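You operate a simulated robot arm through the tools that you are given. There is no shell and no other tool. Be economical: measure what you need, move in short steps, check, and stop when the job is done.

You are at the controls of a simulated two-armed robot. One attempt, no reset.

TASK
Unbolt the door, prop it open and bring the milk tin in.
Fine: iron bolt; door stay down; tin on the counter under the window. Set down upright: milk tin.
Where things are to end (x, y in the base frame): milk tin within 0.06 m of [-0.37, 1.61].

The check looks at the end state, three seconds after you hand in, the way a careful person would. Anything else that was tipped, shoved, dropped, spilled or broken makes it a failure.

THE ROBOT
Two 7-joint arms with two-finger parallel grippers on one trunk, on a base that drives. Base frame: it is fixed to the floor where the robot stands at the start and does not move with it; the origin is under the middle of the robot, x ahead of it, y to its left, z up. Readings come in m, rad, newtons and seconds.
The left shoulder is at the start at [0.05, 0.168, 1.207], the right one opposite. With the tool pointing down near the work surface each hand reaches from about 0.1 to 0.56 m from the robot's upright axis, wherever it stands, measured 20 degrees to its own side. Places, roughly: brass bolt [0.4, 0, 1.9]; counter under the window [-0.4, 1.8, 0.8]; door stay [0.4, 0, 0.6]; hatch [0.4, -0.1, 1.6]; iron bolt [0.4, 0, 0.8]; wooden door [0.4, -0.3, 1]. Payload 1.57 kg a hand.
The tool frame of a hand sits at the grasp point between the pads (the TCP): z along the fingers, y along the line on which they close. The tips reach 0.03 m beyond it. The gripper opens to 0.08 m. The fingers are 0.017 m wide and 0.012 m thick; the gripper's body (0.04 by 0.082 m) begins 0.08 m behind the TCP.
Orientation is that of the tool frame in the base frame, as [roll, pitch, yaw] about the fixed x, y, z axes, in that order (R = Rz(yaw) Ry(pitch) Rx(roll)). With the fingers straight down and closing along the base's y, the tool's x points along the base's -x, its y along +y and its z along -z.

THE INTERFACE
- The arms move only by the tool drive_tool. It takes "left_increments", "right_increments" or both (then of equal length, played together; a hand with none holds still); each is a list of rows, each a list of 7 numbers: the shift along the base's x, y, z in cm, then the turn, a rotation vector about the base's x, y, z in rad, then the gripper command, from -1 (fully open) to 1 (shut), values between in proportion. In form: [[x, y, z, wx, wy, wz, gripper], ...]. A call has 1 to 10 rows; each row shifts and turns the commanded pose from where the row before left it. Rows are played at 5 a second. More than 0.05 m and 0.15 rad between two rows, or a gripper value outside its range, and nothing of the call is played. A pose out of reach is approached as far as the arm can. The call stops where the force on the tool passes 40 N (or 10 N more than at its start, if that is more) or the arm is blocked; 0.2 s more then pass. Each finger travels about 0.045 m/s and halts on what it meets, pressing with about 43 N; the grip force reading is that of the motor and also rises with nothing between the fingers. The clock runs only during rows and for 0.2 s after the last one: add rows that do not move to give the fingers time. It gives the time, the measured TCP pose, the force on the tool (base axes), the opening and the grip force at its end, in the units of the frame above (readings bear some noise), with the torque about the TCP (base axes, N m) and any sound that the robot's microphone picked up, and new pictures: "show" is both (left out), scene, wrist or none (wrist: the cameras of the hands that moved).
- Cameras (640 x 400 px; columns grow to the right, rows downward): "scene" is now at [0.0933, -0.0428, 1.384]; the picture's right is [-0.63, -0.78, 0.00], its down [-0.67, 0.54, -0.51] and it looks along [0.40, -0.32, -0.86] (base axes); focal length 214 px, centre (320, 200). "left" rides on the left gripper at [0.072, 0.007, -0.122] in its tool frame; the picture's right is [-0.09, 1.00, 0.00], its down [-0.84, -0.08, -0.54] and it looks along [-0.54, -0.05, 0.84] (tool axes); focal length 238 px, centre (320, 200). "right" rides on the right gripper at [0.072, -0.007, -0.122] in its tool frame; the picture's right is [0.09, 1.00, 0.00], its down [-0.84, 0.08, -0.54] and it looks along [-0.54, 0.05, 0.84] (tool axes); focal length 238 px, centre (320, 200). There is no depth. A picture from a camera that has moved, and an enlarged one, comes with that camera's place and axes in the base frame and with its lens.
- move_column(by): slides the trunk up (or, below 0, down) by that many m; the arms and the scene camera ride with it, the base frame stays. It gives what a move gives, with no picture.
- drive_base(legs): drives the robot by 1 to 6 legs, each [ahead, left, turn to the left] in m, m and rad, along the robot's own axes; the way and the turn of a leg run together, so that a leg with both is an arc; at most 1.5 m and 3.142 rad a leg. The arms and the cameras ride along, it lands a little off, and it stops where it bumps. It gives what a move gives, and a new picture of the scene camera.
- turn_head(pan, tilt): turns the head with the scene camera to pan (to the left, within 1.396 rad either way) and tilt (down, from -0.506 to 1.204), counted from straight ahead of the robot. It gives what a move gives, and a new picture of the scene camera.
- zoom(camera, box): a new picture of the part [left, top, right, bottom] of that camera's present view, enlarged. The clock stands still meanwhile.
- hand_in(): hands the job in; it is judged then, once.

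Go step by step. Nothing tells you exact positions but the pictures and the camera data: compare them with the known pose of the tool, close in by small moves and look again before you grip or let go. The budget is 120 turns and 260 pictures, counting those below and the enlarged ones. Unless the task says otherwise, let go and move clear before handing in, and close with one line.

The tools are called by a JSON object that holds its "fn" and its "kwargs". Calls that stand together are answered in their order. drive_tool: Moves the arms, as the interface text tells. Its arguments: {"type":"object","properties":{"left_increments":{"type":"array","items":{"type":"array","items":{"type":"number"}}},"right_increments":{"type":"array","items":{"type":"array","items":{"type":"number"}}},"show":{"type":"string","enum":["both","scene","wrist","none"]}},"required":[]} The other tools are called the same way: move_column (by) slides the trunk up or down; drive_base (legs) drives the base; turn_head (pan, tilt) turns the head that bears the scene camera; zoom (camera, box) takes an enlarged picture of a part of a camera's view; hand_in () hands the job in.

At the start:

```text
clock: 0.0
left_eef_pos: [0.2835, -0.0238, 1.2692]
left_tcp_rot: [3.141, 0.0, 3.14]
left_contact_force: [0.3, -0.5, 0.8]
left_moment: [0.01, 0.01, -0.01]
left_grip_width: 0.0799
left_grasp_force: 0.0
right_eef_pos: [0.2944, -0.2858, 1.174]
right_tcp_rot: [3.141, -0.002, 3.141]
right_contact_force: [0.1, -0.5, -0.1]
right_moment: [0.01, -0.01, -0.03]
right_grip_width: 0.0799
right_grasp_force: 0.0
trunk travel left (down, up): [-0.375, 0.068]
robot x, y, heading: [0.0026, 0.0024, -0.004]
head pan, tilt: [-0.675, 1.031]
```

scene: 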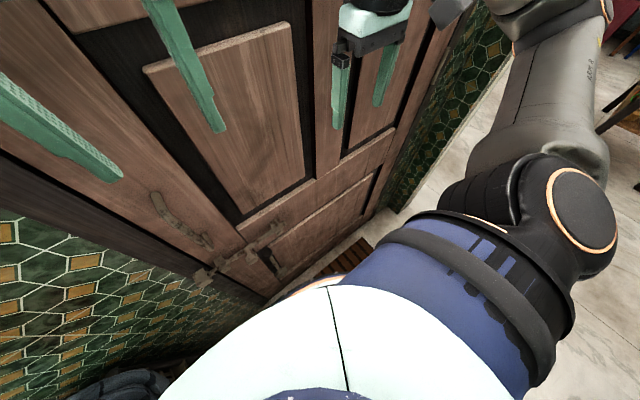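
right: 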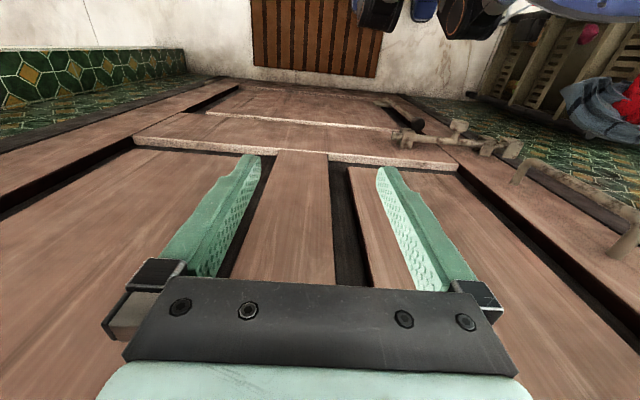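
left: 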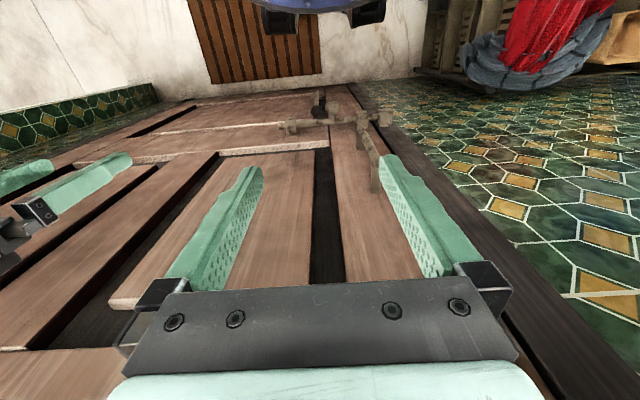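

I see the wooden door right ahead with a handle, an iron bolt low down and a stay beneath. I look around first with the head.

{"fn": "turn_head", "kwargs": {"pan": 0.0, "tilt": 0.9}}

{"fn": "turn_head", "kwargs": {"pan": 0.0, "tilt": 0.0}}

{"fn": "turn_head", "kwargs": {"pan": 1.39, "tilt": 0.4}}

{"fn": "turn_head", "kwargs": {"pan": -1.39, "tilt": 0.4}}

```text
clock: 1.1
left_eef_pos: [0.2834, -0.0223, 1.2689]
left_tcp_rot: [-3.141, -0.001, -3.14]
left_contact_force: [0.3, -1.2, 0.0]
left_moment: [0.0, -0.02, 0.0]
left_grip_width: 0.0803
left_grasp_force: 0.1
right_eef_pos: [0.2943, -0.2856, 1.1738]
right_tcp_rot: [-3.142, -0.001, 3.139]
right_contact_force: [-0.5, -0.7, 0.1]
right_moment: [-0.01, 0.01, 0.01]
right_grip_width: 0.0801
right_grasp_force: 0.0
trunk travel left (down, up): [-0.375, 0.068]
robot x, y, heading: [0.0039, -0.0039, 0.002]
head pan, tilt: [0.0, 0.901]
camera scene: at [0.116, -0.0006, 1.3934], right [0.0, -1.0, 0.0], down [-0.78, 0.0, -0.62], along [0.62, 0.0, -0.78], focal length 214 px, centre (320, 200)
```

scene: 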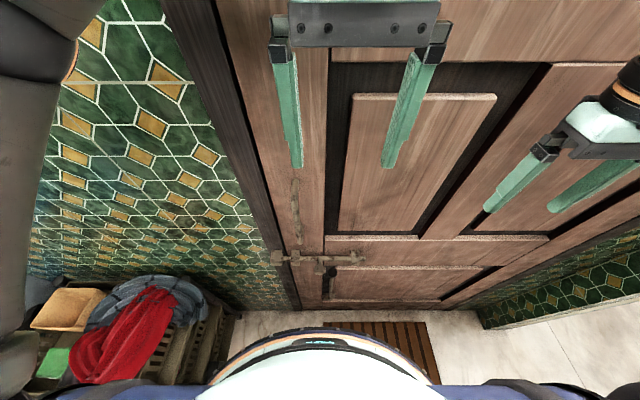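

```text
clock: 2.2
left_eef_pos: [0.2848, -0.0224, 1.27]
left_tcp_rot: [-3.141, -0.001, -3.14]
left_contact_force: [-0.3, 0.0, -0.5]
left_moment: [0.01, 0.01, 0.0]
left_grip_width: 0.0802
left_grasp_force: 0.1
right_eef_pos: [0.2942, -0.285, 1.1735]
right_tcp_rot: [3.141, 0.0, 3.141]
right_contact_force: [0.2, -0.2, 0.7]
right_moment: [0.01, 0.0, -0.02]
right_grip_width: 0.08
right_grasp_force: 0.0
trunk travel left (down, up): [-0.375, 0.068]
robot x, y, heading: [-0.0028, -0.0011, 0.003]
head pan, tilt: [0.0, 0.0]
camera scene: at [0.1305, -0.0005, 1.4734], right [0.0, -1.0, 0.0], down [0.0, 0.0, -1.0], along [1.0, 0.0, 0.0], focal length 214 px, centre (320, 200)
```

scene: 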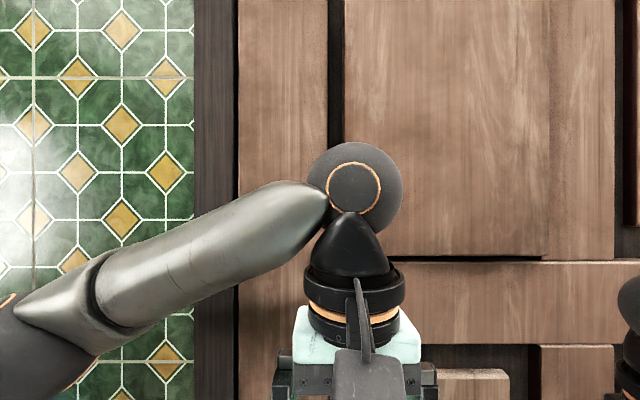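

```text
clock: 3.8
left_eef_pos: [0.283, -0.0229, 1.2705]
left_tcp_rot: [3.142, -0.002, -3.141]
left_contact_force: [0.2, 0.5, 0.3]
left_moment: [0.02, -0.01, -0.02]
left_grip_width: 0.0799
left_grasp_force: 0.0
right_eef_pos: [0.2945, -0.2862, 1.1726]
right_tcp_rot: [-3.142, -0.001, 3.14]
right_contact_force: [0.0, 0.3, 0.3]
right_moment: [-0.02, 0.0, 0.02]
right_grip_width: 0.0802
right_grasp_force: 0.1
trunk travel left (down, up): [-0.375, 0.068]
robot x, y, heading: [-0.0001, 0.0015, 0.004]
head pan, tilt: [1.389, 0.4]
camera scene: at [0.0573, 0.0906, 1.4364], right [0.98, -0.18, 0.0], down [-0.07, -0.38, -0.92], along [0.17, 0.91, -0.39], focal length 214 px, centre (320, 200)
```

scene: 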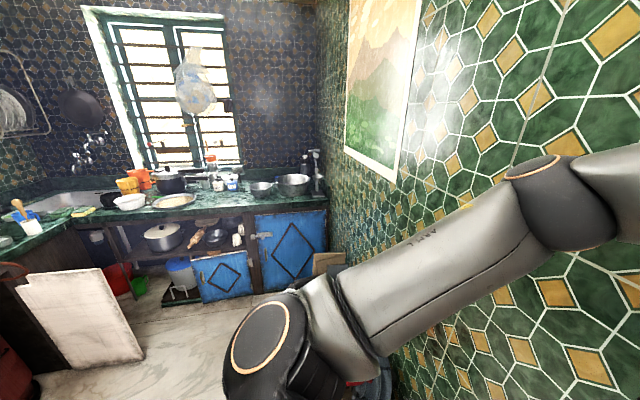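

```text
clock: 6.2
left_eef_pos: [0.2843, -0.0253, 1.2682]
left_tcp_rot: [3.135, 0.005, -3.124]
left_contact_force: [13.9, -52.0, -27.6]
left_moment: [6.71, -0.44, 4.21]
left_grip_width: 0.08
left_grasp_force: 0.0
right_eef_pos: [0.2953, -0.2862, 1.174]
right_tcp_rot: [3.141, 0.0, 3.141]
right_contact_force: [-0.6, 0.2, -0.6]
right_moment: [-0.03, -0.03, 0.02]
right_grip_width: 0.08
right_grasp_force: 0.1
trunk travel left (down, up): [-0.375, 0.068]
robot x, y, heading: [-0.0039, 0.0017, -0.001]
head pan, tilt: [-1.389, 0.4]
camera scene: at [0.081, -0.0839, 1.4363], right [-0.9, -0.44, 0.0], down [-0.17, 0.35, -0.92], along [0.4, -0.83, -0.39], focal length 214 px, centre (320, 200)
```

scene: 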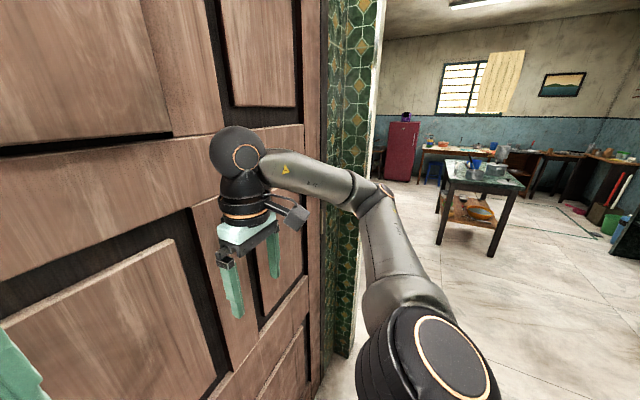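

The bolt sits at the left edge of the door, with hinges presumably on the right. I look up at the brass bolt and hatch, and zoom onto the iron bolt and the stay.

{"fn": "turn_head", "kwargs": {"pan": 0.0, "tilt": -0.5}}

{"fn": "turn_head", "kwargs": {"pan": 0.0, "tilt": 0.8}}

{"fn": "zoom", "kwargs": {"camera": "scene", "box": [220, 160, 420, 340]}}

{"fn": "zoom", "kwargs": {"camera": "left", "box": [240, 60, 440, 200]}}

{"fn": "zoom", "kwargs": {"camera": "right", "box": [360, 60, 640, 260]}}

```text
clock: 7.8
left_eef_pos: [0.2831, -0.0231, 1.2695]
left_tcp_rot: [-3.141, -0.001, 3.141]
left_contact_force: [-1.0, 0.2, 0.2]
left_moment: [-0.02, -0.01, -0.02]
left_grip_width: 0.0802
left_grasp_force: 0.2
right_eef_pos: [0.2946, -0.2867, 1.1733]
right_tcp_rot: [-3.141, -0.001, 3.139]
right_contact_force: [-0.5, 0.0, -0.2]
right_moment: [-0.01, 0.03, 0.0]
right_grip_width: 0.08
right_grasp_force: 0.0
trunk travel left (down, up): [-0.375, 0.068]
robot x, y, heading: [0.0017, 0.001, -0.001]
head pan, tilt: [0.0, -0.499]
camera scene: at [0.1076, -0.0005, 1.5134], right [0.0, -1.0, 0.0], down [0.48, 0.0, -0.88], along [0.88, 0.0, 0.48], focal length 214 px, centre (320, 200)
```

scene: 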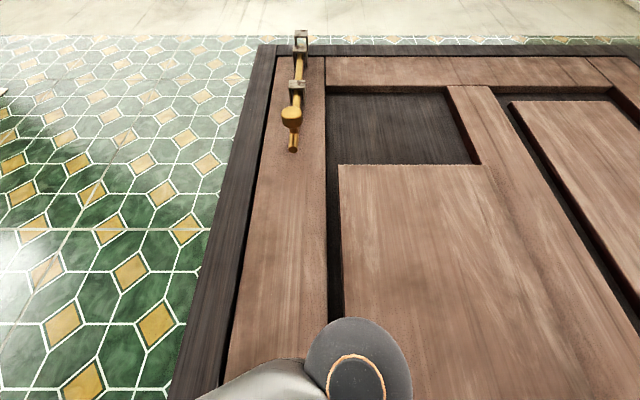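

```text
clock: 9.2
left_eef_pos: [0.2835, -0.022, 1.2709]
left_tcp_rot: [-3.141, 0.001, 3.14]
left_contact_force: [-0.6, 0.2, -0.3]
left_moment: [-0.01, 0.02, -0.04]
left_grip_width: 0.0801
left_grasp_force: 0.1
right_eef_pos: [0.2949, -0.2852, 1.1736]
right_tcp_rot: [3.141, 0.0, 3.139]
right_contact_force: [0.2, -0.8, -0.6]
right_moment: [0.03, 0.0, -0.01]
right_grip_width: 0.08
right_grasp_force: 0.1
trunk travel left (down, up): [-0.375, 0.068]
robot x, y, heading: [0.0011, -0.003, -0.001]
head pan, tilt: [0.0, 0.799]
camera scene: at [0.1212, -0.0005, 1.4014], right [0.0, -1.0, 0.0], down [-0.72, 0.0, -0.7], along [0.7, 0.0, -0.72], focal length 214 px, centre (320, 200)
```

scene: 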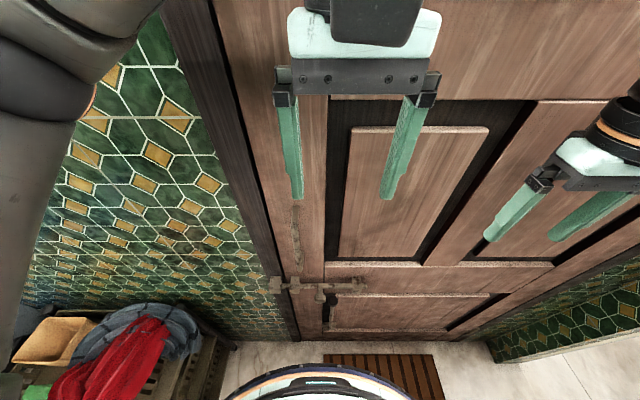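

```text
2.22 times, centred on (320, 250) of scene
camera zoom: at [0.1212, -0.0005, 1.4014], right [0.0, -1.0, 0.0], down [-0.72, 0.0, -0.7], along [0.7, 0.0, -0.72], focal length 477 px, centre (320, 89)
```

zoom: 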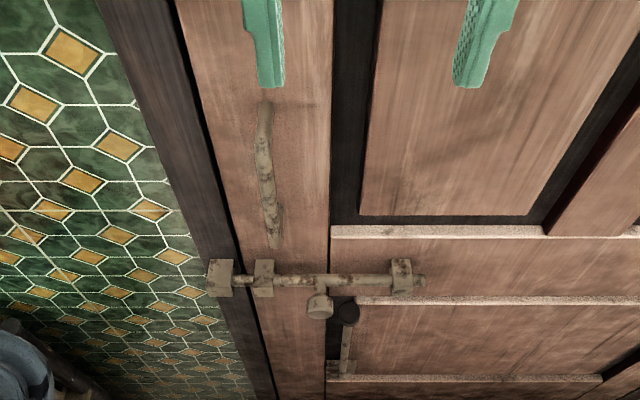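

```text
2.86 times, centred on (340, 130) of left
camera zoom: at [0.2136, -0.0164, 1.3913], right [0.09, 1.0, 0.0], down [0.84, -0.08, 0.54], along [0.54, -0.05, -0.84], focal length 681 px, centre (263, 400)
```

zoom: 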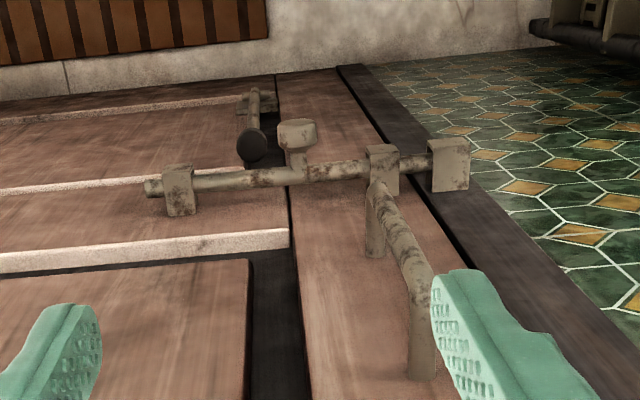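

```text
2.00 times, centred on (500, 160) of right
camera zoom: at [0.2238, -0.2933, 1.2952], right [-0.09, 1.0, 0.0], down [0.84, 0.08, 0.54], along [0.54, 0.05, -0.84], focal length 477 px, centre (-40, 280)
```

zoom: 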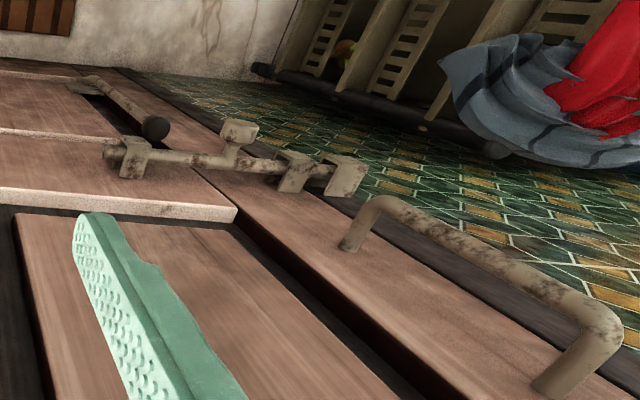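

The iron bolt runs across into a keeper on the frame, the pull handle is above it, and the stay with its rubber foot is folded up below. Next I check whether the brass bolt overhead is shot.

{"fn": "turn_head", "kwargs": {"pan": 0.0, "tilt": -0.5}}

{"fn": "zoom", "kwargs": {"camera": "scene", "box": [250, 20, 350, 160]}}

```text
clock: 10.7
left_eef_pos: [0.2842, -0.0237, 1.2699]
left_tcp_rot: [-3.141, -0.001, -3.14]
left_contact_force: [0.4, 0.3, 0.0]
left_moment: [0.0, 0.01, 0.0]
left_grip_width: 0.0799
left_grasp_force: 0.1
right_eef_pos: [0.2953, -0.2865, 1.1736]
right_tcp_rot: [3.141, 0.001, 3.138]
right_contact_force: [0.7, -0.5, 0.2]
right_moment: [-0.02, 0.03, 0.02]
right_grip_width: 0.08
right_grasp_force: 0.1
trunk travel left (down, up): [-0.375, 0.068]
robot x, y, heading: [0.0005, 0.0006, 0.001]
head pan, tilt: [0.0, -0.499]
camera scene: at [0.1076, -0.0005, 1.5134], right [0.0, -1.0, 0.0], down [0.48, 0.0, -0.88], along [0.88, 0.0, 0.48], focal length 214 px, centre (320, 200)
```

scene: 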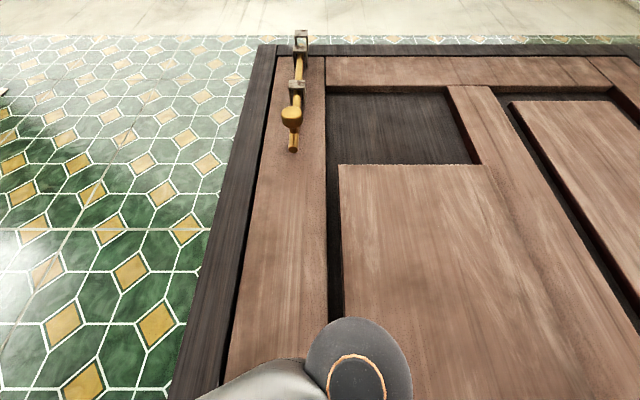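

```text
2.86 times, centred on (300, 90) of scene
camera zoom: at [0.1076, -0.0005, 1.5134], right [0.0, -1.0, 0.0], down [0.48, 0.0, -0.88], along [0.88, 0.0, 0.48], focal length 613 px, centre (377, 514)
```

zoom: 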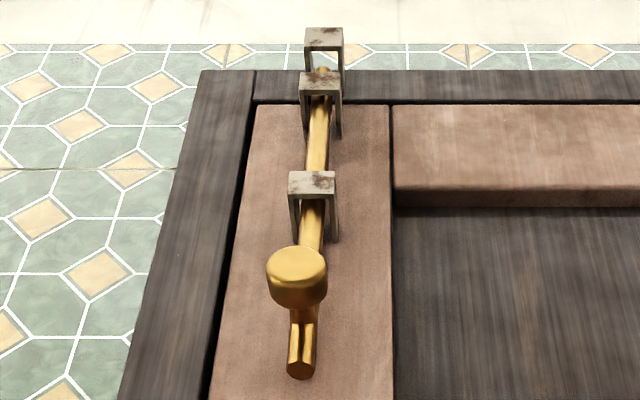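

{"fn": "zoom", "kwargs": {"camera": "scene", "box": [285, 22, 317, 62]}}

{"fn": "turn_head", "kwargs": {"pan": 0.3, "tilt": 1.2}}

```text
10.00 times, centred on (301, 42) of scene
camera zoom: at [0.1076, -0.0005, 1.5134], right [0.0, -1.0, 0.0], down [0.48, 0.0, -0.88], along [0.88, 0.0, 0.48], focal length 2145 px, centre (510, 1780)
```

zoom: 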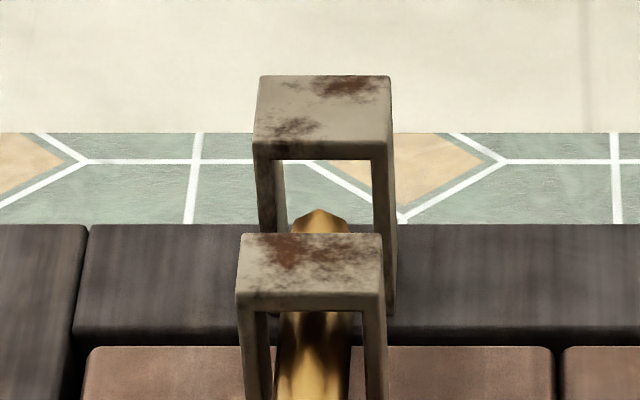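

```text
clock: 12.4
left_eef_pos: [0.2832, -0.0237, 1.2703]
left_tcp_rot: [-3.141, -0.001, -3.141]
left_contact_force: [0.4, -0.3, 0.2]
left_moment: [-0.03, 0.04, -0.03]
left_grip_width: 0.0799
left_grasp_force: 0.1
right_eef_pos: [0.2947, -0.2868, 1.1741]
right_tcp_rot: [-3.14, -0.001, 3.14]
right_contact_force: [-0.8, -0.7, 0.2]
right_moment: [0.01, 0.0, 0.03]
right_grip_width: 0.08
right_grasp_force: 0.1
trunk travel left (down, up): [-0.375, 0.068]
robot x, y, heading: [-0.0021, 0.0005, -0.006]
head pan, tilt: [0.3, 1.201]
camera scene: at [0.0939, 0.016, 1.3736], right [0.3, -0.96, 0.0], down [-0.89, -0.28, -0.36], along [0.35, 0.11, -0.93], focal length 214 px, centre (320, 200)
```

scene: 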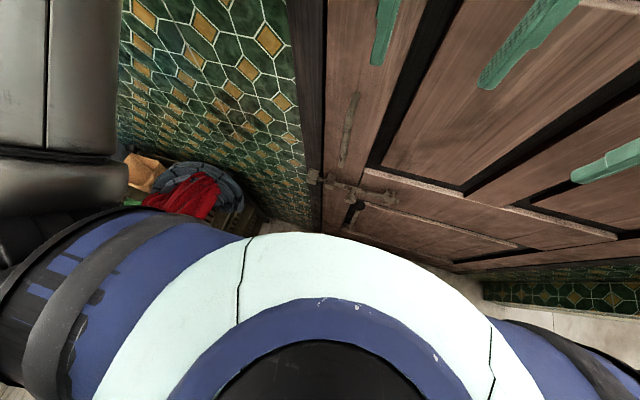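

The brass bolt's tip stops short of its keeper, so only the iron bolt holds the door. Its knob is at about (0.334, 0.0, 0.81), the handle at about (0.35, 0.045, 0.92–1.14), and the stay pivots near z 0.34 with its foot at 0.74. I back off, lower the trunk and level the left hand so that it can work horizontally.

{"fn": "drive_base", "kwargs": {"legs": [[-0.32, 0, 0]]}}

{"fn": "move_column", "kwargs": {"by": -0.2}}

{"fn": "drive_tool", "kwargs": {"left_increments": [[0, 1, -1, 0, -0.15, 0, -1], [0, 1, -1, 0, -0.15, 0, -1], [0, 1, -1, 0, -0.15, 0, -1], [0, 0, -1, 0, -0.15, 0, -1], [0, 0, -1, 0, -0.15, 0, -1], [0, 0, 0, 0, -0.15, 0, -1], [0, 0, 0, 0, -0.15, 0, -1], [0, 0, 0, 0, -0.15, 0, -1], [0, 0, 0, 0, -0.15, 0, -1], [0, 0, 0, 0, -0.15, 0, -1]]}}

{"fn": "turn_head", "kwargs": {"pan": 0.0, "tilt": 0.5}}

```text
clock: 14.5
left_eef_pos: [-0.025, -0.0248, 1.2703]
left_tcp_rot: [-3.141, 0.0, 3.138]
left_contact_force: [0.5, -0.6, -0.2]
left_moment: [0.02, 0.0, 0.02]
left_grip_width: 0.08
left_grasp_force: 0.0
right_eef_pos: [-0.0139, -0.2871, 1.1736]
right_tcp_rot: [3.141, 0.0, 3.136]
right_contact_force: [-0.4, 0.2, 0.6]
right_moment: [-0.01, -0.02, 0.0]
right_grip_width: 0.08
right_grasp_force: 0.2
trunk travel left (down, up): [-0.375, 0.068]
robot x, y, heading: [-0.3057, -0.0004, -0.0]
head pan, tilt: [0.3, 1.201]
camera scene: at [-0.2143, 0.0163, 1.3737], right [0.29, -0.96, 0.0], down [-0.89, -0.27, -0.36], along [0.35, 0.11, -0.93], focal length 214 px, centre (320, 200)
```

scene: 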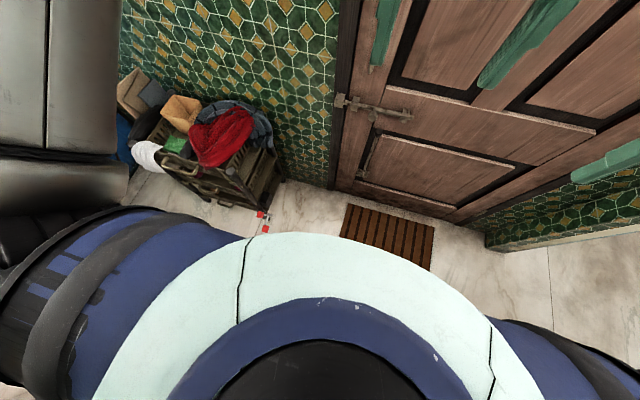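

```text
clock: 16.7
left_eef_pos: [-0.0251, -0.024, 1.0705]
left_tcp_rot: [3.141, 0.001, 3.139]
left_contact_force: [0.1, 0.1, -0.2]
left_moment: [-0.01, 0.02, 0.01]
left_grip_width: 0.0799
left_grasp_force: 0.1
right_eef_pos: [-0.0142, -0.2862, 0.9723]
right_tcp_rot: [3.141, 0.0, 3.136]
right_contact_force: [-0.6, -0.2, 0.1]
right_moment: [0.02, 0.0, 0.0]
right_grip_width: 0.0799
right_grasp_force: 0.1
trunk travel left (down, up): [-0.175, 0.268]
robot x, y, heading: [-0.3056, 0.0026, -0.003]
head pan, tilt: [0.3, 1.201]
```

```text
clock: 18.1
left_eef_pos: [0.0117, -0.0004, 1.0525]
left_tcp_rot: [-2.939, 0.784, -2.806]
left_contact_force: [0.2, 0.4, -0.3]
left_moment: [-0.01, 0.01, 0.01]
left_grip_width: 0.0799
left_grasp_force: 0.0
right_eef_pos: [-0.0148, -0.2872, 0.9739]
right_tcp_rot: [-3.141, 0.0, 3.136]
right_contact_force: [0.7, -0.5, -0.2]
right_moment: [-0.03, 0.04, 0.0]
right_grip_width: 0.0799
right_grasp_force: 0.1
trunk travel left (down, up): [-0.175, 0.268]
robot x, y, heading: [-0.3061, -0.0019, -0.004]
head pan, tilt: [0.3, 1.201]
stopped in row 7 (left hand): the arm was blocked; the commanded pose is now the measured one
camera scene: at [-0.2162, 0.0118, 1.1709], right [0.22, -0.98, 0.0], down [-0.93, -0.21, -0.31], along [0.31, 0.07, -0.95], focal length 214 px, centre (320, 200)
camera left: at [-0.1227, -0.0156, 1.0845], right [-0.12, 0.99, -0.08], down [0.18, 0.1, 0.98], along [0.98, 0.11, -0.19], focal length 238 px, centre (320, 200)
```

scene: 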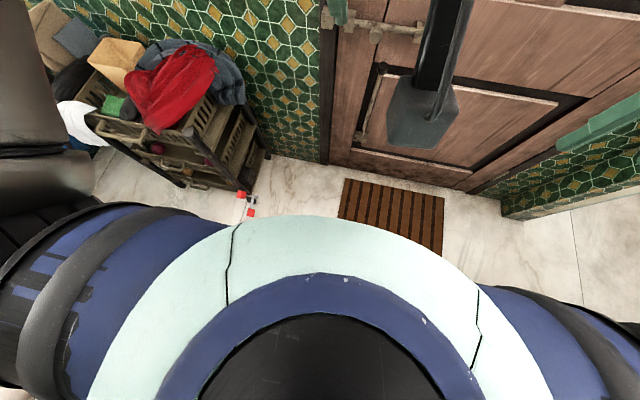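
left: 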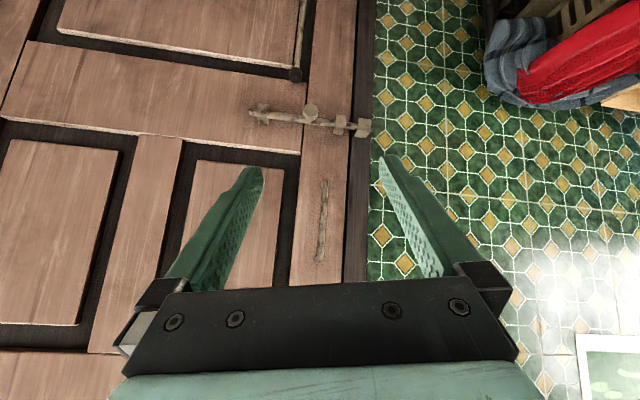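

```text
clock: 19.2
left_eef_pos: [0.0093, -0.0052, 1.0529]
left_tcp_rot: [-2.945, 0.796, -2.825]
left_contact_force: [0.0, 0.4, 0.0]
left_moment: [0.01, -0.03, -0.02]
left_grip_width: 0.0802
left_grasp_force: 0.0
right_eef_pos: [-0.0139, -0.2872, 0.974]
right_tcp_rot: [-3.141, -0.001, 3.136]
right_contact_force: [0.8, -0.2, -0.5]
right_moment: [-0.02, 0.01, -0.01]
right_grip_width: 0.0801
right_grasp_force: 0.2
trunk travel left (down, up): [-0.175, 0.268]
robot x, y, heading: [-0.3115, -0.0003, -0.003]
head pan, tilt: [0.0, 0.499]
camera scene: at [-0.1759, -0.0002, 1.2268], right [0.0, -1.0, 0.0], down [-0.48, 0.0, -0.88], along [0.88, 0.0, -0.48], focal length 214 px, centre (320, 200)
```

scene: 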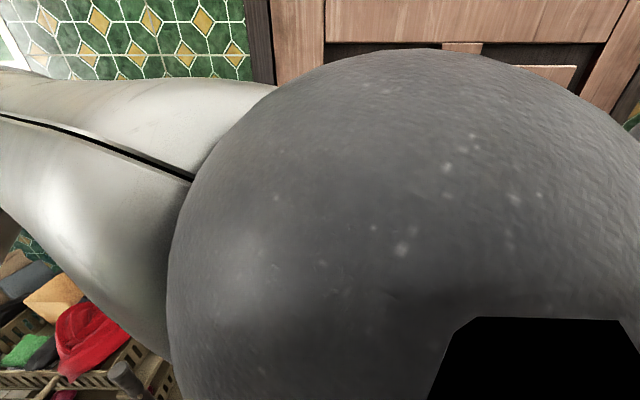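

The wrist was pressing on the head; I move the left hand forward, away from the head.

{"fn": "drive_tool", "kwargs": {"left_increments": [[5, 0, -2, 0, 0, 0, -1], [5, 0, -2, 0, 0, 0, -1], [5, 0, -2, 0, 0, 0, -1], [3, 0, -2, 0, 0, 0, -1], [0, 0, 0, 0, 0, 0, -1]]}}

```text
refused: row 1 steps farther than a row can; nothing moved
```

{"fn": "drive_tool", "kwargs": {"left_increments": [[4, 0, -2, 0, 0, 0, -1], [4, 0, -2, 0, 0, 0, -1], [4, 0, -2, 0, 0, 0, -1], [4, 0, -2, 0, 0, 0, -1], [0, 0, 0, 0, 0, 0, -1]]}}

```text
clock: 20.4
left_eef_pos: [0.171, -0.0019, 0.9693]
left_tcp_rot: [-2.943, 0.792, -2.823]
left_contact_force: [0.0, 0.0, -0.5]
left_moment: [0.0, 0.0, -0.02]
left_grip_width: 0.08
left_grasp_force: 0.1
right_eef_pos: [-0.0136, -0.2866, 0.9744]
right_tcp_rot: [3.141, 0.0, 3.134]
right_contact_force: [-0.4, -0.1, 0.4]
right_moment: [0.01, 0.0, -0.02]
right_grip_width: 0.0802
right_grasp_force: 0.1
trunk travel left (down, up): [-0.175, 0.268]
robot x, y, heading: [-0.3066, 0.0027, -0.004]
head pan, tilt: [0.0, 0.499]
camera scene: at [-0.1761, -0.0004, 1.2273], right [0.0, -1.0, 0.0], down [-0.48, 0.0, -0.88], along [0.88, 0.0, -0.48], focal length 214 px, centre (320, 200)
camera left: at [0.0362, -0.0159, 1.0004], right [-0.11, 0.99, -0.07], down [0.18, 0.09, 0.98], along [0.98, 0.1, -0.19], focal length 238 px, centre (320, 200)
```

scene: 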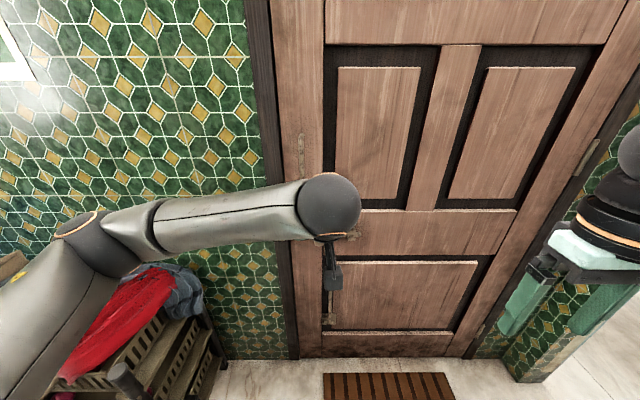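
left: 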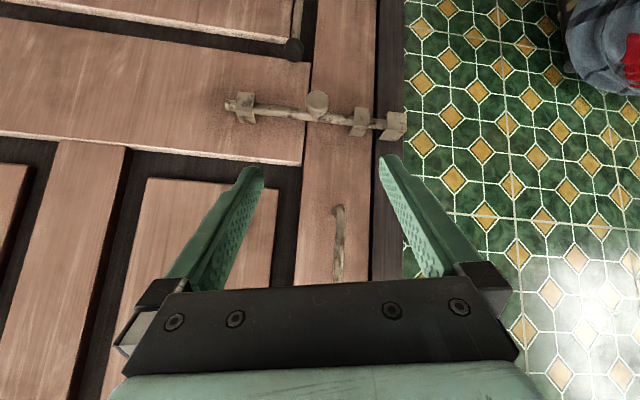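

The knob checks out at about (0.334, 0.0, 0.807), and hinges show on the right at y ≈ -0.74, so the door opens inward. I square the left hand, tilt it flatter and come close to the knob.

{"fn": "drive_tool", "kwargs": {"left_increments": [[1, 0, -3, 0.046, -0.13, -0.058, -1], [1, 0, -3, 0.046, -0.13, -0.058, -1], [1, 0, -3, 0.046, -0.12, -0.058, -1], [2, 0, -3, 0, 0, 0, -1], [2, 0, -2, 0, 0, 0, -1], [0, 0, 0, 0, 0, 0, -1]]}}

```text
clock: 21.8
left_eef_pos: [0.2384, -0.0039, 0.8318]
left_tcp_rot: [-3.069, 1.192, -3.104]
left_contact_force: [0.1, -0.5, 0.3]
left_moment: [-0.02, 0.0, -0.02]
left_grip_width: 0.0799
left_grasp_force: 0.0
right_eef_pos: [-0.0151, -0.2871, 0.9746]
right_tcp_rot: [3.141, 0.0, 3.137]
right_contact_force: [0.6, -0.6, -0.3]
right_moment: [0.01, -0.03, -0.03]
right_grip_width: 0.0799
right_grasp_force: 0.1
trunk travel left (down, up): [-0.175, 0.268]
robot x, y, heading: [-0.3094, 0.0003, -0.004]
head pan, tilt: [0.0, 0.499]
camera scene: at [-0.1762, -0.0004, 1.2273], right [0.0, -1.0, 0.0], down [-0.48, 0.0, -0.88], along [0.88, 0.0, -0.48], focal length 214 px, centre (320, 200)
camera left: at [0.1003, 0.0065, 0.8097], right [0.07, 1.0, 0.06], down [-0.2, -0.05, 0.98], along [0.98, -0.08, 0.19], focal length 238 px, centre (320, 200)
```

scene: 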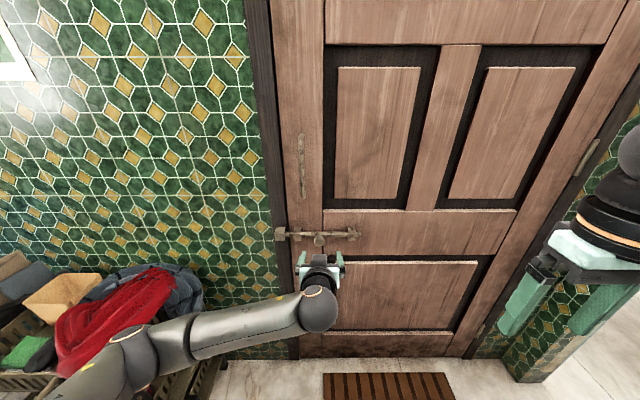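
left: 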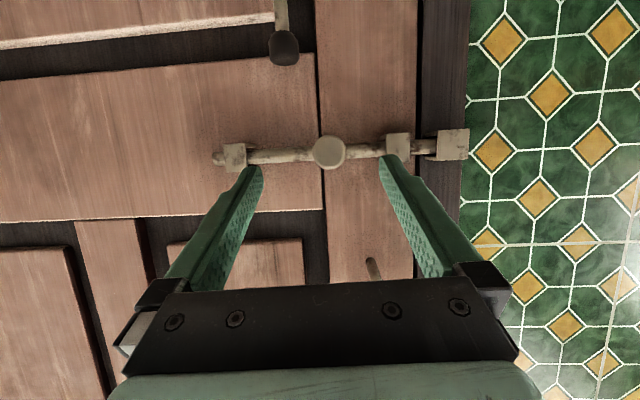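

{"fn": "drive_tool", "kwargs": {"left_increments": [[2, 0, -1.2, 0, 0, 0, -1], [3, 0.1, -1, 0, 0, 0, -1], [2.5, 0.1, 0, 0, 0, 0, -1], [1.5, 0, 0, 0, 0, 0, -1], [0, 0, 0, 0, 0, 0, -1]]}}

{"fn": "zoom", "kwargs": {"camera": "scene", "box": [260, 200, 380, 290]}}

```text
clock: 23.0
left_eef_pos: [0.3284, -0.0034, 0.8079]
left_tcp_rot: [-3.07, 1.186, -3.108]
left_contact_force: [-6.9, -0.8, -6.6]
left_moment: [-0.16, 0.24, -0.12]
left_grip_width: 0.0795
left_grasp_force: 0.0
right_eef_pos: [-0.014, -0.2879, 0.9747]
right_tcp_rot: [-3.141, 0.0, 3.137]
right_contact_force: [0.1, -0.2, 0.3]
right_moment: [0.01, -0.03, 0.03]
right_grip_width: 0.0801
right_grasp_force: 0.1
trunk travel left (down, up): [-0.175, 0.268]
robot x, y, heading: [-0.3044, 0.0019, -0.003]
head pan, tilt: [0.0, 0.499]
camera scene: at [-0.1761, -0.0004, 1.2271], right [0.0, -1.0, 0.0], down [-0.48, 0.0, -0.88], along [0.88, 0.0, -0.48], focal length 214 px, centre (320, 200)
camera left: at [0.1905, 0.0078, 0.7856], right [0.07, 1.0, 0.06], down [-0.19, -0.04, 0.98], along [0.98, -0.08, 0.19], focal length 238 px, centre (320, 200)
```

scene: 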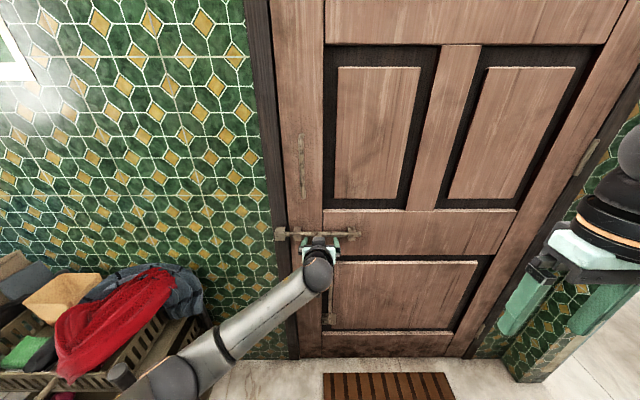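
left: 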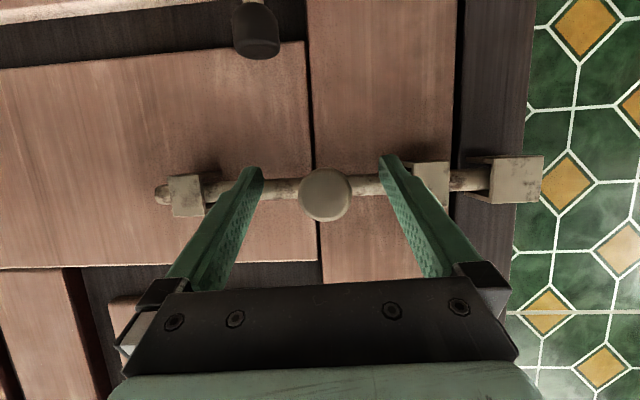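

```text
4.44 times, centred on (320, 245) of scene
camera zoom: at [-0.1761, -0.0004, 1.2271], right [0.0, -1.0, 0.0], down [-0.48, 0.0, -0.88], along [0.88, 0.0, -0.48], focal length 953 px, centre (320, 0)
```

zoom: 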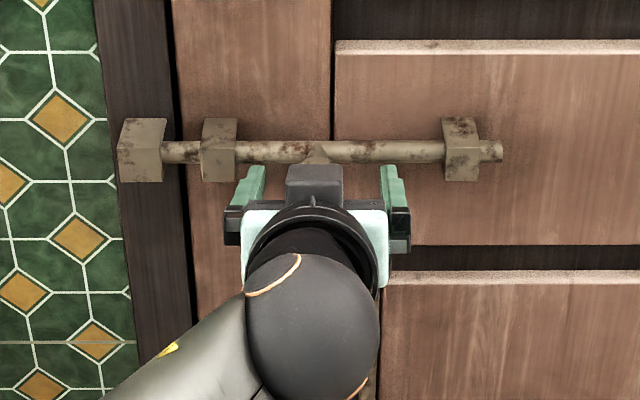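

The fingers straddle the knob with a light touch on the rod; I ease back a few mm and close.

{"fn": "drive_tool", "kwargs": {"left_increments": [[-0.6, 0.1, 0, 0, 0, 0, -1], [0, 0, 0, 0, 0, 0, 1], [0, 0, 0, 0, 0, 0, 1], [0, 0, 0, 0, 0, 0, 1], [0, 0, 0, 0, 0, 0, 1], [0, 0, 0, 0, 0, 0, 1]], "show": "wrist"}}

```text
clock: 24.4
left_eef_pos: [0.3232, -0.0015, 0.8107]
left_tcp_rot: [-3.068, 1.191, -3.104]
left_contact_force: [1.1, 0.9, 3.1]
left_moment: [0.19, -0.07, 0.04]
left_grip_width: 0.0301
left_grasp_force: 33.4
right_eef_pos: [-0.0143, -0.2858, 0.9746]
right_tcp_rot: [-3.141, 0.001, 3.136]
right_contact_force: [-0.5, -0.5, 0.2]
right_moment: [0.0, 0.0, 0.02]
right_grip_width: 0.0802
right_grasp_force: 0.1
trunk travel left (down, up): [-0.175, 0.268]
robot x, y, heading: [-0.3057, 0.001, -0.003]
head pan, tilt: [0.0, 0.499]
camera left: at [0.1859, 0.0093, 0.7885], right [0.06, 1.0, 0.06], down [-0.2, -0.04, 0.98], along [0.98, -0.07, 0.19], focal length 238 px, centre (320, 200)
```

left: 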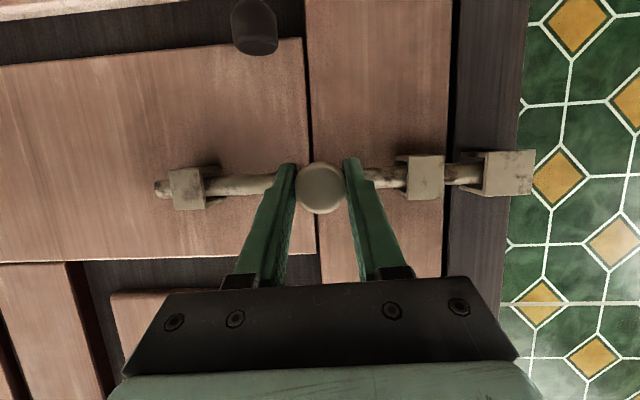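

The knob is gripped (30 mm). I slide it right, in -y.

{"fn": "drive_tool", "kwargs": {"left_increments": [[0, -1, 0, 0, 0, 0, 1], [0, -1.5, 0, 0, 0, 0, 1], [0, -1.5, 0, 0, 0, 0, 1], [0, -1.5, 0, 0, 0, 0, 1], [0, 0, 0, 0, 0, 0, 1]]}}

```text
clock: 25.5
left_eef_pos: [0.3242, -0.0459, 0.8111]
left_tcp_rot: [-3.096, 1.194, -3.111]
left_contact_force: [-23.0, 10.4, 6.1]
left_moment: [0.08, 0.15, -0.03]
left_grip_width: 0.0301
left_grasp_force: 39.4
right_eef_pos: [-0.0165, -0.2867, 0.9754]
right_tcp_rot: [-3.141, 0.004, 3.138]
right_contact_force: [-0.4, -0.7, -0.3]
right_moment: [0.0, -0.02, -0.01]
right_grip_width: 0.0803
right_grasp_force: 0.0
trunk travel left (down, up): [-0.175, 0.268]
robot x, y, heading: [-0.304, 0.0005, 0.003]
head pan, tilt: [0.0, 0.499]
stopped in row 5 (left hand): the force on the tool passed its limit (the readings are from after the stop); the commanded pose is now the measured one
camera scene: at [-0.1798, 0.0012, 1.2277], right [0.0, -1.0, 0.0], down [-0.48, 0.0, -0.88], along [0.88, 0.0, -0.48], focal length 214 px, centre (320, 200)
camera left: at [0.1866, -0.0368, 0.7884], right [0.05, 1.0, 0.07], down [-0.2, -0.06, 0.98], along [0.98, -0.06, 0.19], focal length 238 px, centre (320, 200)
```

scene: 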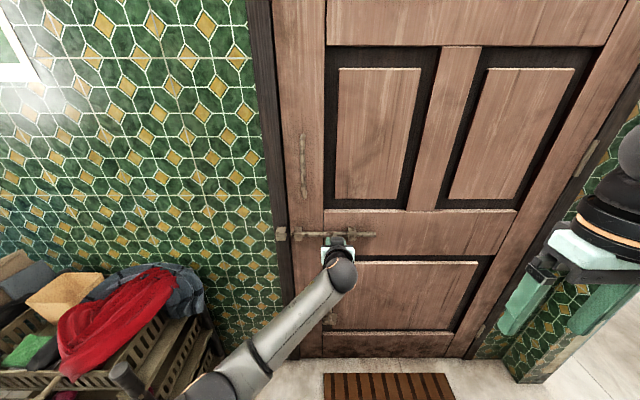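
left: 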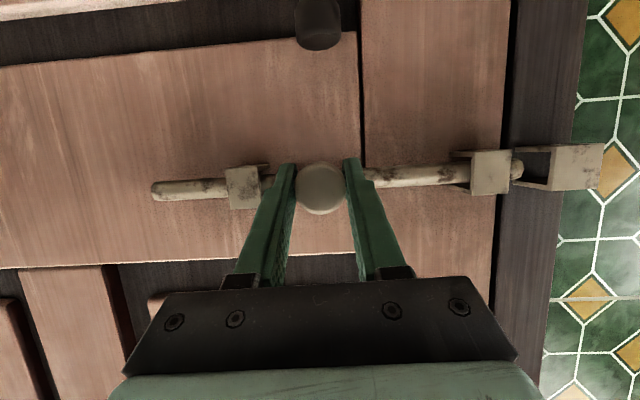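

The bolt is drawn: its tip stands clear of the keeper and it hit its end stop. I let go, back off, and go up in front of the handle with the hand level.

{"fn": "drive_tool", "kwargs": {"left_increments": [[0, 0.3, 0, 0, 0, 0, -1], [0, 0, 0, 0, 0, 0, -1], [0, 0, 0, 0, 0, 0, -1], [-4, 0, 0, 0, 0, 0, -1], [-4, 0, 0, 0, 0, 0, -1], [0, 2, 4, 0, -0.12, 0, -1], [0, 2, 4, 0, -0.12, 0, -1], [0, 2, 4, 0, -0.11, 0, -1], [0, 2, 4, 0, 0, 0, -1], [0, 1, 4, 0, 0, 0, -1]]}}

```text
clock: 25.9
left_eef_pos: [0.3269, -0.0419, 0.8082]
left_tcp_rot: [-3.104, 1.18, -3.119]
left_contact_force: [-13.9, 2.9, -6.8]
left_moment: [0.16, 0.22, -0.43]
left_grip_width: 0.0633
left_grasp_force: 0.0
right_eef_pos: [-0.0154, -0.2852, 0.9729]
right_tcp_rot: [-3.141, 0.002, 3.136]
right_contact_force: [-0.4, 1.1, 0.3]
right_moment: [0.01, 0.02, 0.02]
right_grip_width: 0.08
right_grasp_force: 0.0
trunk travel left (down, up): [-0.175, 0.268]
robot x, y, heading: [-0.3102, 0.0025, 0.001]
head pan, tilt: [0.0, 0.499]
stopped in row 2 (left hand): the force on the tool passed its limit (the readings are from after the stop); the commanded pose is now the measured one
camera scene: at [-0.1776, -0.0001, 1.2272], right [0.0, -1.0, 0.0], down [-0.48, 0.0, -0.88], along [0.88, 0.0, -0.48], focal length 214 px, centre (320, 200)
camera left: at [0.1892, -0.0336, 0.7876], right [0.05, 1.0, 0.07], down [-0.18, -0.06, 0.98], along [0.98, -0.06, 0.18], focal length 238 px, centre (320, 200)
```

scene: 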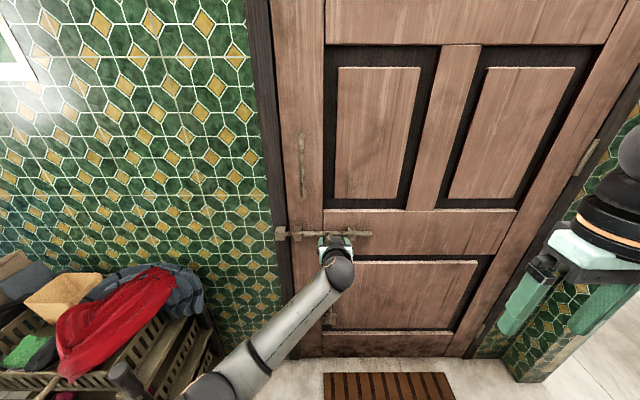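
left: 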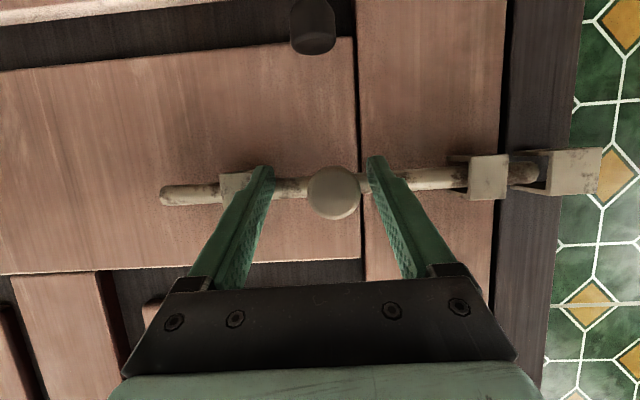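

The bolt crept back a bit as a finger pushed off the guide, so the earlier stop was the finger, not the bolt's end. I back out, close the gripper and push the knob from its left side instead.

{"fn": "drive_tool", "kwargs": {"left_increments": [[0, 0, 0, 0, 0, 0, -0.5], [-3, 0, 0, 0, 0, 0, -0.5], [-3, 0, 0, 0, 0, 0, -0.5], [0, 2, 0, 0, 0, 0, 1], [0, 2, 0, 0, 0, 0, 1], [0, 1, 0, 0, 0, 0, 1], [0, 0, 0, 0, 0, 0, 1], [0, 0, 0, 0, 0, 0, 1]], "show": "wrist"}}

```text
clock: 26.8
left_eef_pos: [0.3067, -0.0239, 0.9159]
left_tcp_rot: [3.051, 1.392, 3.064]
left_contact_force: [-0.5, -0.9, 0.7]
left_moment: [-0.01, 0.0, 0.03]
left_grip_width: 0.0411
left_grasp_force: 0.1
right_eef_pos: [-0.0155, -0.2869, 0.9733]
right_tcp_rot: [3.141, 0.003, 3.138]
right_contact_force: [1.1, -0.3, -0.5]
right_moment: [0.0, 0.04, -0.02]
right_grip_width: 0.0801
right_grasp_force: 0.0
trunk travel left (down, up): [-0.175, 0.268]
robot x, y, heading: [-0.3074, -0.0022, -0.005]
head pan, tilt: [0.0, 0.499]
stopped in row 4 (left hand): the arm was blocked; the commanded pose is now the measured one
camera left: at [0.1762, -0.0178, 0.8655], right [0.01, 0.99, 0.11], down [-0.39, -0.1, 0.92], along [0.92, -0.05, 0.38], focal length 238 px, centre (320, 200)
```

left: 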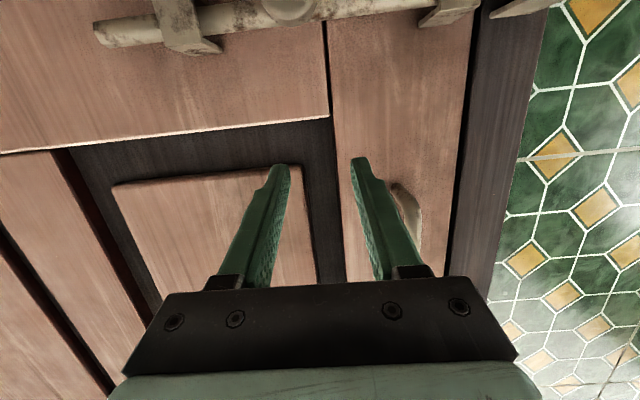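

The hand ended up unexpectedly high; I look at the scene before continuing.

{"fn": "drive_tool", "kwargs": {"left_increments": [[-2, 0, 0, 0, 0, 0, 0], [0, 0, 0, 0, 0, 0, 0]]}}

{"fn": "zoom", "kwargs": {"camera": "scene", "box": [240, 180, 400, 300]}}

```text
clock: 27.6
left_eef_pos: [0.295, -0.0138, 0.9491]
left_tcp_rot: [2.859, 1.458, 2.888]
left_contact_force: [-0.5, -0.3, -0.7]
left_moment: [-0.01, 0.0, 0.02]
left_grip_width: 0.0399
left_grasp_force: 0.0
right_eef_pos: [-0.0142, -0.2856, 0.9731]
right_tcp_rot: [3.141, 0.001, 3.137]
right_contact_force: [-0.2, 0.7, -0.5]
right_moment: [-0.01, -0.01, -0.01]
right_grip_width: 0.0803
right_grasp_force: 0.1
trunk travel left (down, up): [-0.175, 0.268]
robot x, y, heading: [-0.3068, 0.0011, -0.004]
head pan, tilt: [0.0, 0.499]
stopped in row 2 (left hand): the arm was blocked; the commanded pose is now the measured one
camera scene: at [-0.1769, 0.0, 1.2273], right [0.0, -1.0, 0.0], down [-0.48, 0.0, -0.88], along [0.88, 0.0, -0.48], focal length 214 px, centre (320, 200)
camera left: at [0.1681, -0.0086, 0.8899], right [-0.02, 0.99, 0.12], down [-0.44, -0.12, 0.89], along [0.9, -0.04, 0.44], focal length 238 px, centre (320, 200)
```

scene: 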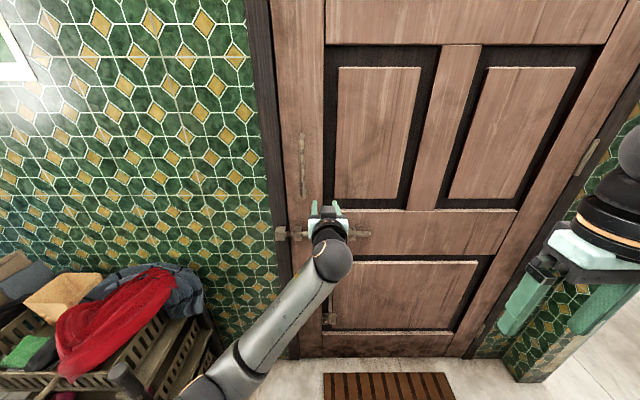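
left: 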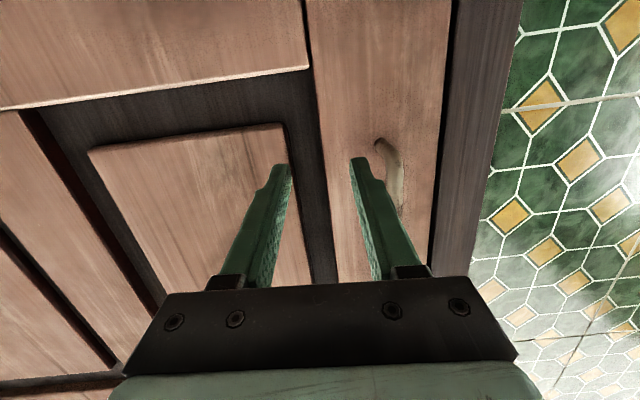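

```text
3.33 times, centred on (320, 240) of scene
camera zoom: at [-0.1769, 0.0, 1.2273], right [0.0, -1.0, 0.0], down [-0.48, 0.0, -0.88], along [0.88, 0.0, -0.48], focal length 715 px, centre (320, 67)
```

zoom: 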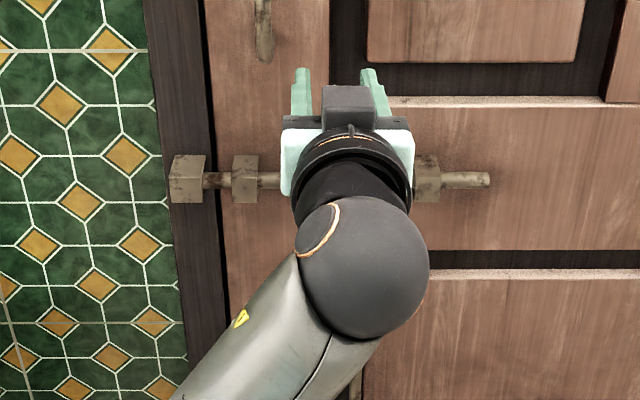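

{"fn": "turn_head", "kwargs": {"pan": 0.6, "tilt": 0.9}}

```text
clock: 28.6
left_eef_pos: [0.2954, -0.0157, 0.9481]
left_tcp_rot: [2.863, 1.456, 2.891]
left_contact_force: [-0.4, -0.3, -0.9]
left_moment: [0.03, -0.03, 0.04]
left_grip_width: 0.0396
left_grasp_force: 0.0
right_eef_pos: [-0.0129, -0.2869, 0.9736]
right_tcp_rot: [3.141, 0.002, 3.137]
right_contact_force: [-0.1, -0.2, 0.0]
right_moment: [0.02, 0.0, -0.01]
right_grip_width: 0.0797
right_grasp_force: 0.1
trunk travel left (down, up): [-0.175, 0.268]
robot x, y, heading: [-0.3088, -0.0021, -0.004]
head pan, tilt: [0.6, 0.901]
camera scene: at [-0.2054, 0.0427, 1.1935], right [0.56, -0.83, 0.0], down [-0.65, -0.44, -0.62], along [0.51, 0.35, -0.78], focal length 214 px, centre (320, 200)
```

scene: 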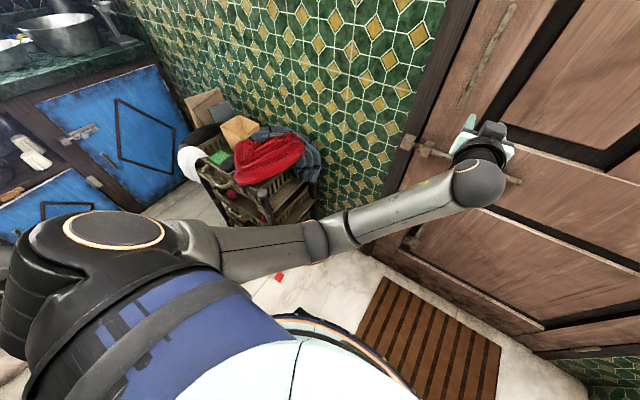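

The left arm is stretched almost straight, which explains the odd stops. I draw the hand back first, then bring the base closer.

{"fn": "drive_tool", "kwargs": {"left_increments": [[-2, 0, 0, 0, 0, 0, 0], [-3, 0, 0, 0, 0, 0, 0], [-3, 0, 0, 0, 0, 0, 0], [-3, 0, 0, 0, 0, 0, 0], [0, 0, 0, 0, 0, 0, 0]]}}

```text
clock: 29.3
left_eef_pos: [0.2503, 0.0118, 1.0311]
left_tcp_rot: [0.736, 1.449, 0.82]
left_contact_force: [0.5, 0.3, 0.2]
left_moment: [0.0, -0.03, -0.02]
left_grip_width: 0.04
left_grasp_force: 0.1
right_eef_pos: [-0.014, -0.2863, 0.9734]
right_tcp_rot: [3.14, 0.002, 3.136]
right_contact_force: [0.6, 0.0, 0.3]
right_moment: [0.0, 0.0, -0.01]
right_grip_width: 0.0799
right_grasp_force: 0.0
trunk travel left (down, up): [-0.175, 0.268]
robot x, y, heading: [-0.3059, 0.0008, -0.002]
head pan, tilt: [0.6, 0.901]
stopped in row 3 (left hand): the arm was blocked; the commanded pose is now the measured one
camera scene: at [-0.2053, 0.0427, 1.1934], right [0.56, -0.83, 0.0], down [-0.65, -0.44, -0.62], along [0.51, 0.35, -0.78], focal length 214 px, centre (320, 200)
camera left: at [0.1374, 0.0143, 0.9496], right [-0.09, 0.98, 0.17], down [-0.6, -0.19, 0.78], along [0.79, -0.03, 0.61], focal length 238 px, centre (320, 200)
```

scene: 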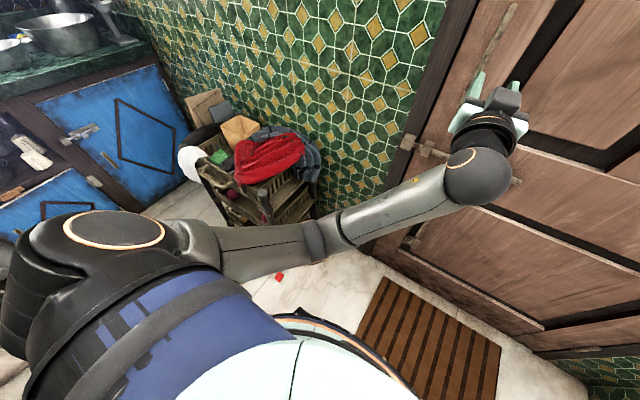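
left: 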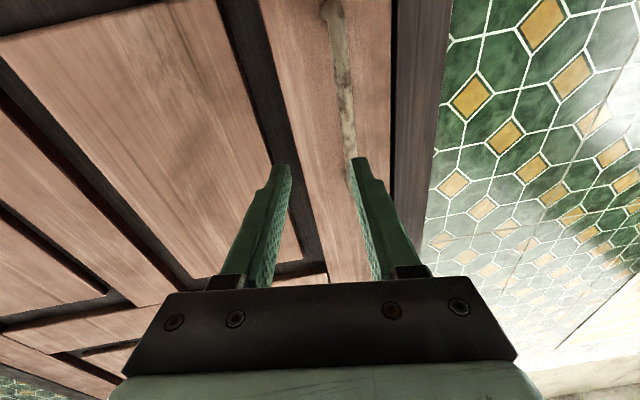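

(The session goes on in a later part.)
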